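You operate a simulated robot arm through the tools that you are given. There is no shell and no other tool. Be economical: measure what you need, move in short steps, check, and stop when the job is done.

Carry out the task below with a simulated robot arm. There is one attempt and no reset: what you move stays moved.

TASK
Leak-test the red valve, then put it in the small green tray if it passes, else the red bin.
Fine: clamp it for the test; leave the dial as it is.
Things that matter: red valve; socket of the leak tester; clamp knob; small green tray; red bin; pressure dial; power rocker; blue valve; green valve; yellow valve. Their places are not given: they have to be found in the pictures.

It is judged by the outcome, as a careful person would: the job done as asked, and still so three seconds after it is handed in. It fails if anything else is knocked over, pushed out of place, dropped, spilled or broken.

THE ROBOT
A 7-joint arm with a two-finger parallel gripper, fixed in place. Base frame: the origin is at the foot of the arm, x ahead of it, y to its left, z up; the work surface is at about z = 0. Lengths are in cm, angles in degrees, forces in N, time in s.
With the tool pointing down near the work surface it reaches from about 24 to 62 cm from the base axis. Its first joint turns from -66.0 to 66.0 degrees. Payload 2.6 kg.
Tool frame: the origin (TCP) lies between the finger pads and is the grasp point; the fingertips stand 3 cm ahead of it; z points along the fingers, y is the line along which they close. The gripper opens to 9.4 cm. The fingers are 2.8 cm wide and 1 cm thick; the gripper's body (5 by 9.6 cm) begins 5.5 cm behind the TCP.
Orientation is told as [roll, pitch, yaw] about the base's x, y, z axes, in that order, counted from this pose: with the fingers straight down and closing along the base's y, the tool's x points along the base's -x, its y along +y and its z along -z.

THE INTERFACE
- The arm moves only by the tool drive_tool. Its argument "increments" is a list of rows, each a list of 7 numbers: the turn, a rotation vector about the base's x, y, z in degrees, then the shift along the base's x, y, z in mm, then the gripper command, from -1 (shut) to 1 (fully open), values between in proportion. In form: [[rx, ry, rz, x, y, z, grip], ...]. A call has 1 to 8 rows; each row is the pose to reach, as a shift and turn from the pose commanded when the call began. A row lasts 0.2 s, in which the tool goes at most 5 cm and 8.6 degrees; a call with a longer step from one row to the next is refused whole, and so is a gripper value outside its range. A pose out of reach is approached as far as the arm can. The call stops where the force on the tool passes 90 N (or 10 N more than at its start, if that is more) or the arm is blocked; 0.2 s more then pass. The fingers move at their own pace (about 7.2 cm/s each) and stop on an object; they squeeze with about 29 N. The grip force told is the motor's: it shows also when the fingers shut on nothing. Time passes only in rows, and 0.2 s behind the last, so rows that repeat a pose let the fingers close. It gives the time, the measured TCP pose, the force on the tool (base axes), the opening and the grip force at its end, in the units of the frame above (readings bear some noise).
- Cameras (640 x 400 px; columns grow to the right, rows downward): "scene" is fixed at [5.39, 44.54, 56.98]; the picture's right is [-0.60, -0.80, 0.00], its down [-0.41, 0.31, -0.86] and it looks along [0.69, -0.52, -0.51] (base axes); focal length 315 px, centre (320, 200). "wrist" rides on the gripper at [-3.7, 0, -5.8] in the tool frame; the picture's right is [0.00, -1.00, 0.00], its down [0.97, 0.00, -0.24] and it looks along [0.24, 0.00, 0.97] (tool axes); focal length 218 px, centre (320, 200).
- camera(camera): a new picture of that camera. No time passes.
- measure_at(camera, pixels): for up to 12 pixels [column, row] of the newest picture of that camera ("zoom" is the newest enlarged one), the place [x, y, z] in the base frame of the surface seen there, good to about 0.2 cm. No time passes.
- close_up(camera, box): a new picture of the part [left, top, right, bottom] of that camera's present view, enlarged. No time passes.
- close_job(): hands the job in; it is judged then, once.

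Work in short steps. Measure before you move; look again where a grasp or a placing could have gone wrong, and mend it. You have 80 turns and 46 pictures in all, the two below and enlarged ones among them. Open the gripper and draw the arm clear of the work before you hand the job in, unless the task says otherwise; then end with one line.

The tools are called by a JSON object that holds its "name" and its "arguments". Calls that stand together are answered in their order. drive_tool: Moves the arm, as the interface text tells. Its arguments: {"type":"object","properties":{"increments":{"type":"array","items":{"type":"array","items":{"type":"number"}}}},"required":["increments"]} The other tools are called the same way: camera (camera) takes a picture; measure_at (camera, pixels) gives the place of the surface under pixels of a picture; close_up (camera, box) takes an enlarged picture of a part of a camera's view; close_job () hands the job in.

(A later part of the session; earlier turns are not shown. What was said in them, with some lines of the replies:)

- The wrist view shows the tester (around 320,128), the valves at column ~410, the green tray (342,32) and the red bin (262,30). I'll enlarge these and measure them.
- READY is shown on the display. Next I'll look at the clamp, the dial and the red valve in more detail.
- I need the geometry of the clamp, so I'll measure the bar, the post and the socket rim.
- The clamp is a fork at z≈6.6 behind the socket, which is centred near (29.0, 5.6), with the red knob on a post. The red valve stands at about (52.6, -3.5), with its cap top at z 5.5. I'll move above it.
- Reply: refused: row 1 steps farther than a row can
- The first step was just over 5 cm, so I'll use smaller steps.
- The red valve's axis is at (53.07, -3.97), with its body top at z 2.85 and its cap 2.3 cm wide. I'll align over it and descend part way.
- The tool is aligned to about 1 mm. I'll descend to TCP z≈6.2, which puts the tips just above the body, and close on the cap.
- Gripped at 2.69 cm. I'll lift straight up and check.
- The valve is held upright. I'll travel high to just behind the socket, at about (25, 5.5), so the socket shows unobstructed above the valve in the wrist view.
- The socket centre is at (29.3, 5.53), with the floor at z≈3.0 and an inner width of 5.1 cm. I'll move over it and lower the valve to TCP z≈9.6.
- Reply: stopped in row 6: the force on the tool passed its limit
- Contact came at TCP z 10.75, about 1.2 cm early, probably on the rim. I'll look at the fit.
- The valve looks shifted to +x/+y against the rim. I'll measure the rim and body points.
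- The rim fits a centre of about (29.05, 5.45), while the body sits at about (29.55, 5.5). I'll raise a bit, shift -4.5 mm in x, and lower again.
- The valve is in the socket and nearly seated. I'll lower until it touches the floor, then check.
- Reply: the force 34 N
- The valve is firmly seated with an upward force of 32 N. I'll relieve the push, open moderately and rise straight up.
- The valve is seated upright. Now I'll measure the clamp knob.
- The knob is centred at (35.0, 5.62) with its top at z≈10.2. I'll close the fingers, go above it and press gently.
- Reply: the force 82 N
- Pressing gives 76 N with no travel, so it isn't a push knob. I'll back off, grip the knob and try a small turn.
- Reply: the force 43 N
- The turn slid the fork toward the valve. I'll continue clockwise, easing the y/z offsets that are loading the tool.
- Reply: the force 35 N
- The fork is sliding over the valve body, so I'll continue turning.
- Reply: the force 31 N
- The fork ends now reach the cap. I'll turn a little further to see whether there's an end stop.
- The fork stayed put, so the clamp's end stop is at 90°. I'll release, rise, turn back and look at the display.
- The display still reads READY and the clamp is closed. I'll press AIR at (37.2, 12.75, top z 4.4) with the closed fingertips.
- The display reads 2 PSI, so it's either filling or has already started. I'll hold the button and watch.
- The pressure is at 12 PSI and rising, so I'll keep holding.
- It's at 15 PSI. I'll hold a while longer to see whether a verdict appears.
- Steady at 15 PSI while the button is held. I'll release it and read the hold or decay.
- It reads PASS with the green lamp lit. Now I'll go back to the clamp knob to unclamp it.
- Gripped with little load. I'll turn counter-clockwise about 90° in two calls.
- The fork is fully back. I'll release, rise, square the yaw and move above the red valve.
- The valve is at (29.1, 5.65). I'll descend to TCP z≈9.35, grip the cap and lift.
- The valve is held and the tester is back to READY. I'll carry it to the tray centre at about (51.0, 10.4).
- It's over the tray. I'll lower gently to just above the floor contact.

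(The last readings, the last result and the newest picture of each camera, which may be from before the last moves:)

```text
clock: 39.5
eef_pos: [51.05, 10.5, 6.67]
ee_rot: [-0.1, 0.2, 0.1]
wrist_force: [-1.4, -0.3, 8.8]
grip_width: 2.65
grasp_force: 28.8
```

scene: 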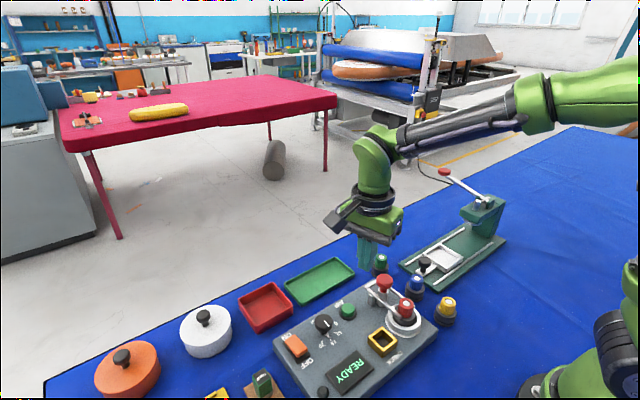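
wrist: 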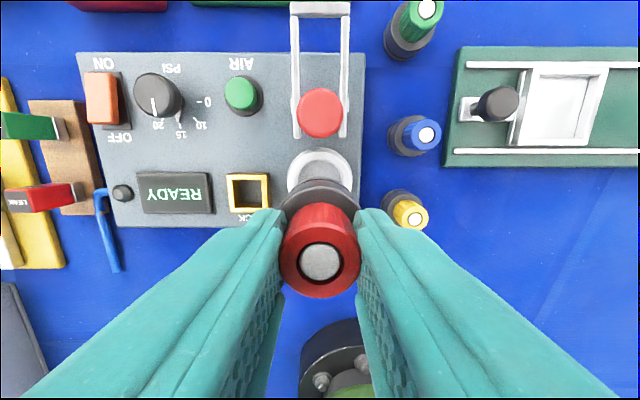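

Touching the tray floor at 8.8 N. I'll release and rise.

{"name": "drive_tool", "arguments": {"increments": [[0, 0, 0, 0, 0, 0, -0.3], [0, 0, 0, 0, 0, 0, 0], [0, 0, 0, 0, 0, 0, 0], [0, 0, 0, 0, 0, 30, 0], [0, 0, 0, 0, 0, 70, 0], [0, 0, 0, 0, 0, 110, 0], [0, 0, 0, -40, 0, 140, 0], [0, 0, 0, -80, 0, 160, 0]]}}

{"name": "drive_tool", "arguments": {"increments": [[0, 0, 0, -40, 0, 20, 0.5], [0, 0, 0, -80, 0, 40, 1], [0, 0, 0, -120, 0, 60, 1], [0, 0, 0, -150, 0, 80, 1]]}}

{"name": "camera", "arguments": {"camera": "scene"}}

{"name": "close_up", "arguments": {"camera": "scene", "box": [230, 220, 480, 400]}}

```text
clock: 41.3
eef_pos: [42.92, 10.7, 22.54]
ee_rot: [-0.2, 0.3, 0.0]
wrist_force: [-0.3, 1.0, -0.2]
grip_width: 4.67
grasp_force: 0.1
```

```text
clock: 42.3
eef_pos: [27.97, 10.67, 30.54]
ee_rot: [-0.2, 0.3, 0.1]
wrist_force: [0.3, 0.2, -0.2]
grip_width: 9.4
grasp_force: 0.1
```

```text
7 pictures are left
```

scene: 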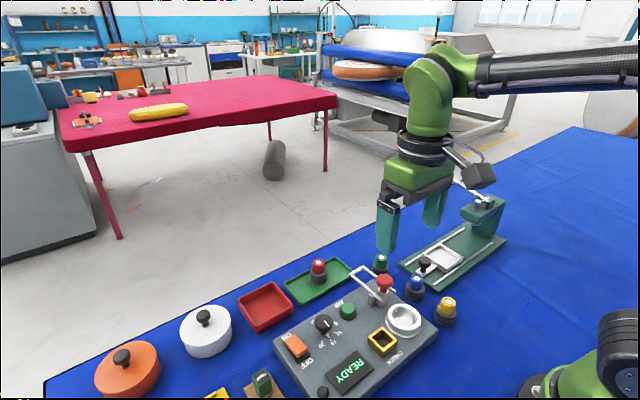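

```text
2.22 times, centred on (355, 310) of scene
```

zoom: 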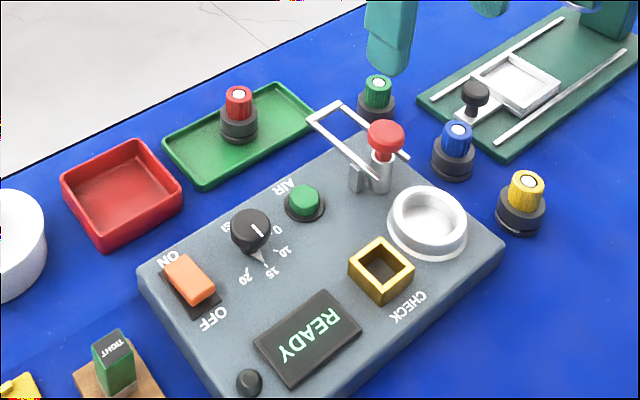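

The red valve stands upright in the green tray, the clamp is open, the dial is unchanged and nothing else has moved. The gripper is open and clear, so I'll hand in.

{"name": "close_job", "arguments": {}}

```text
The job is handed in.
```

The red valve was clamped and tested at 15 PSI, the tester read PASS, and the valve is now standing upright in the small green tray; the dial was left as it was.
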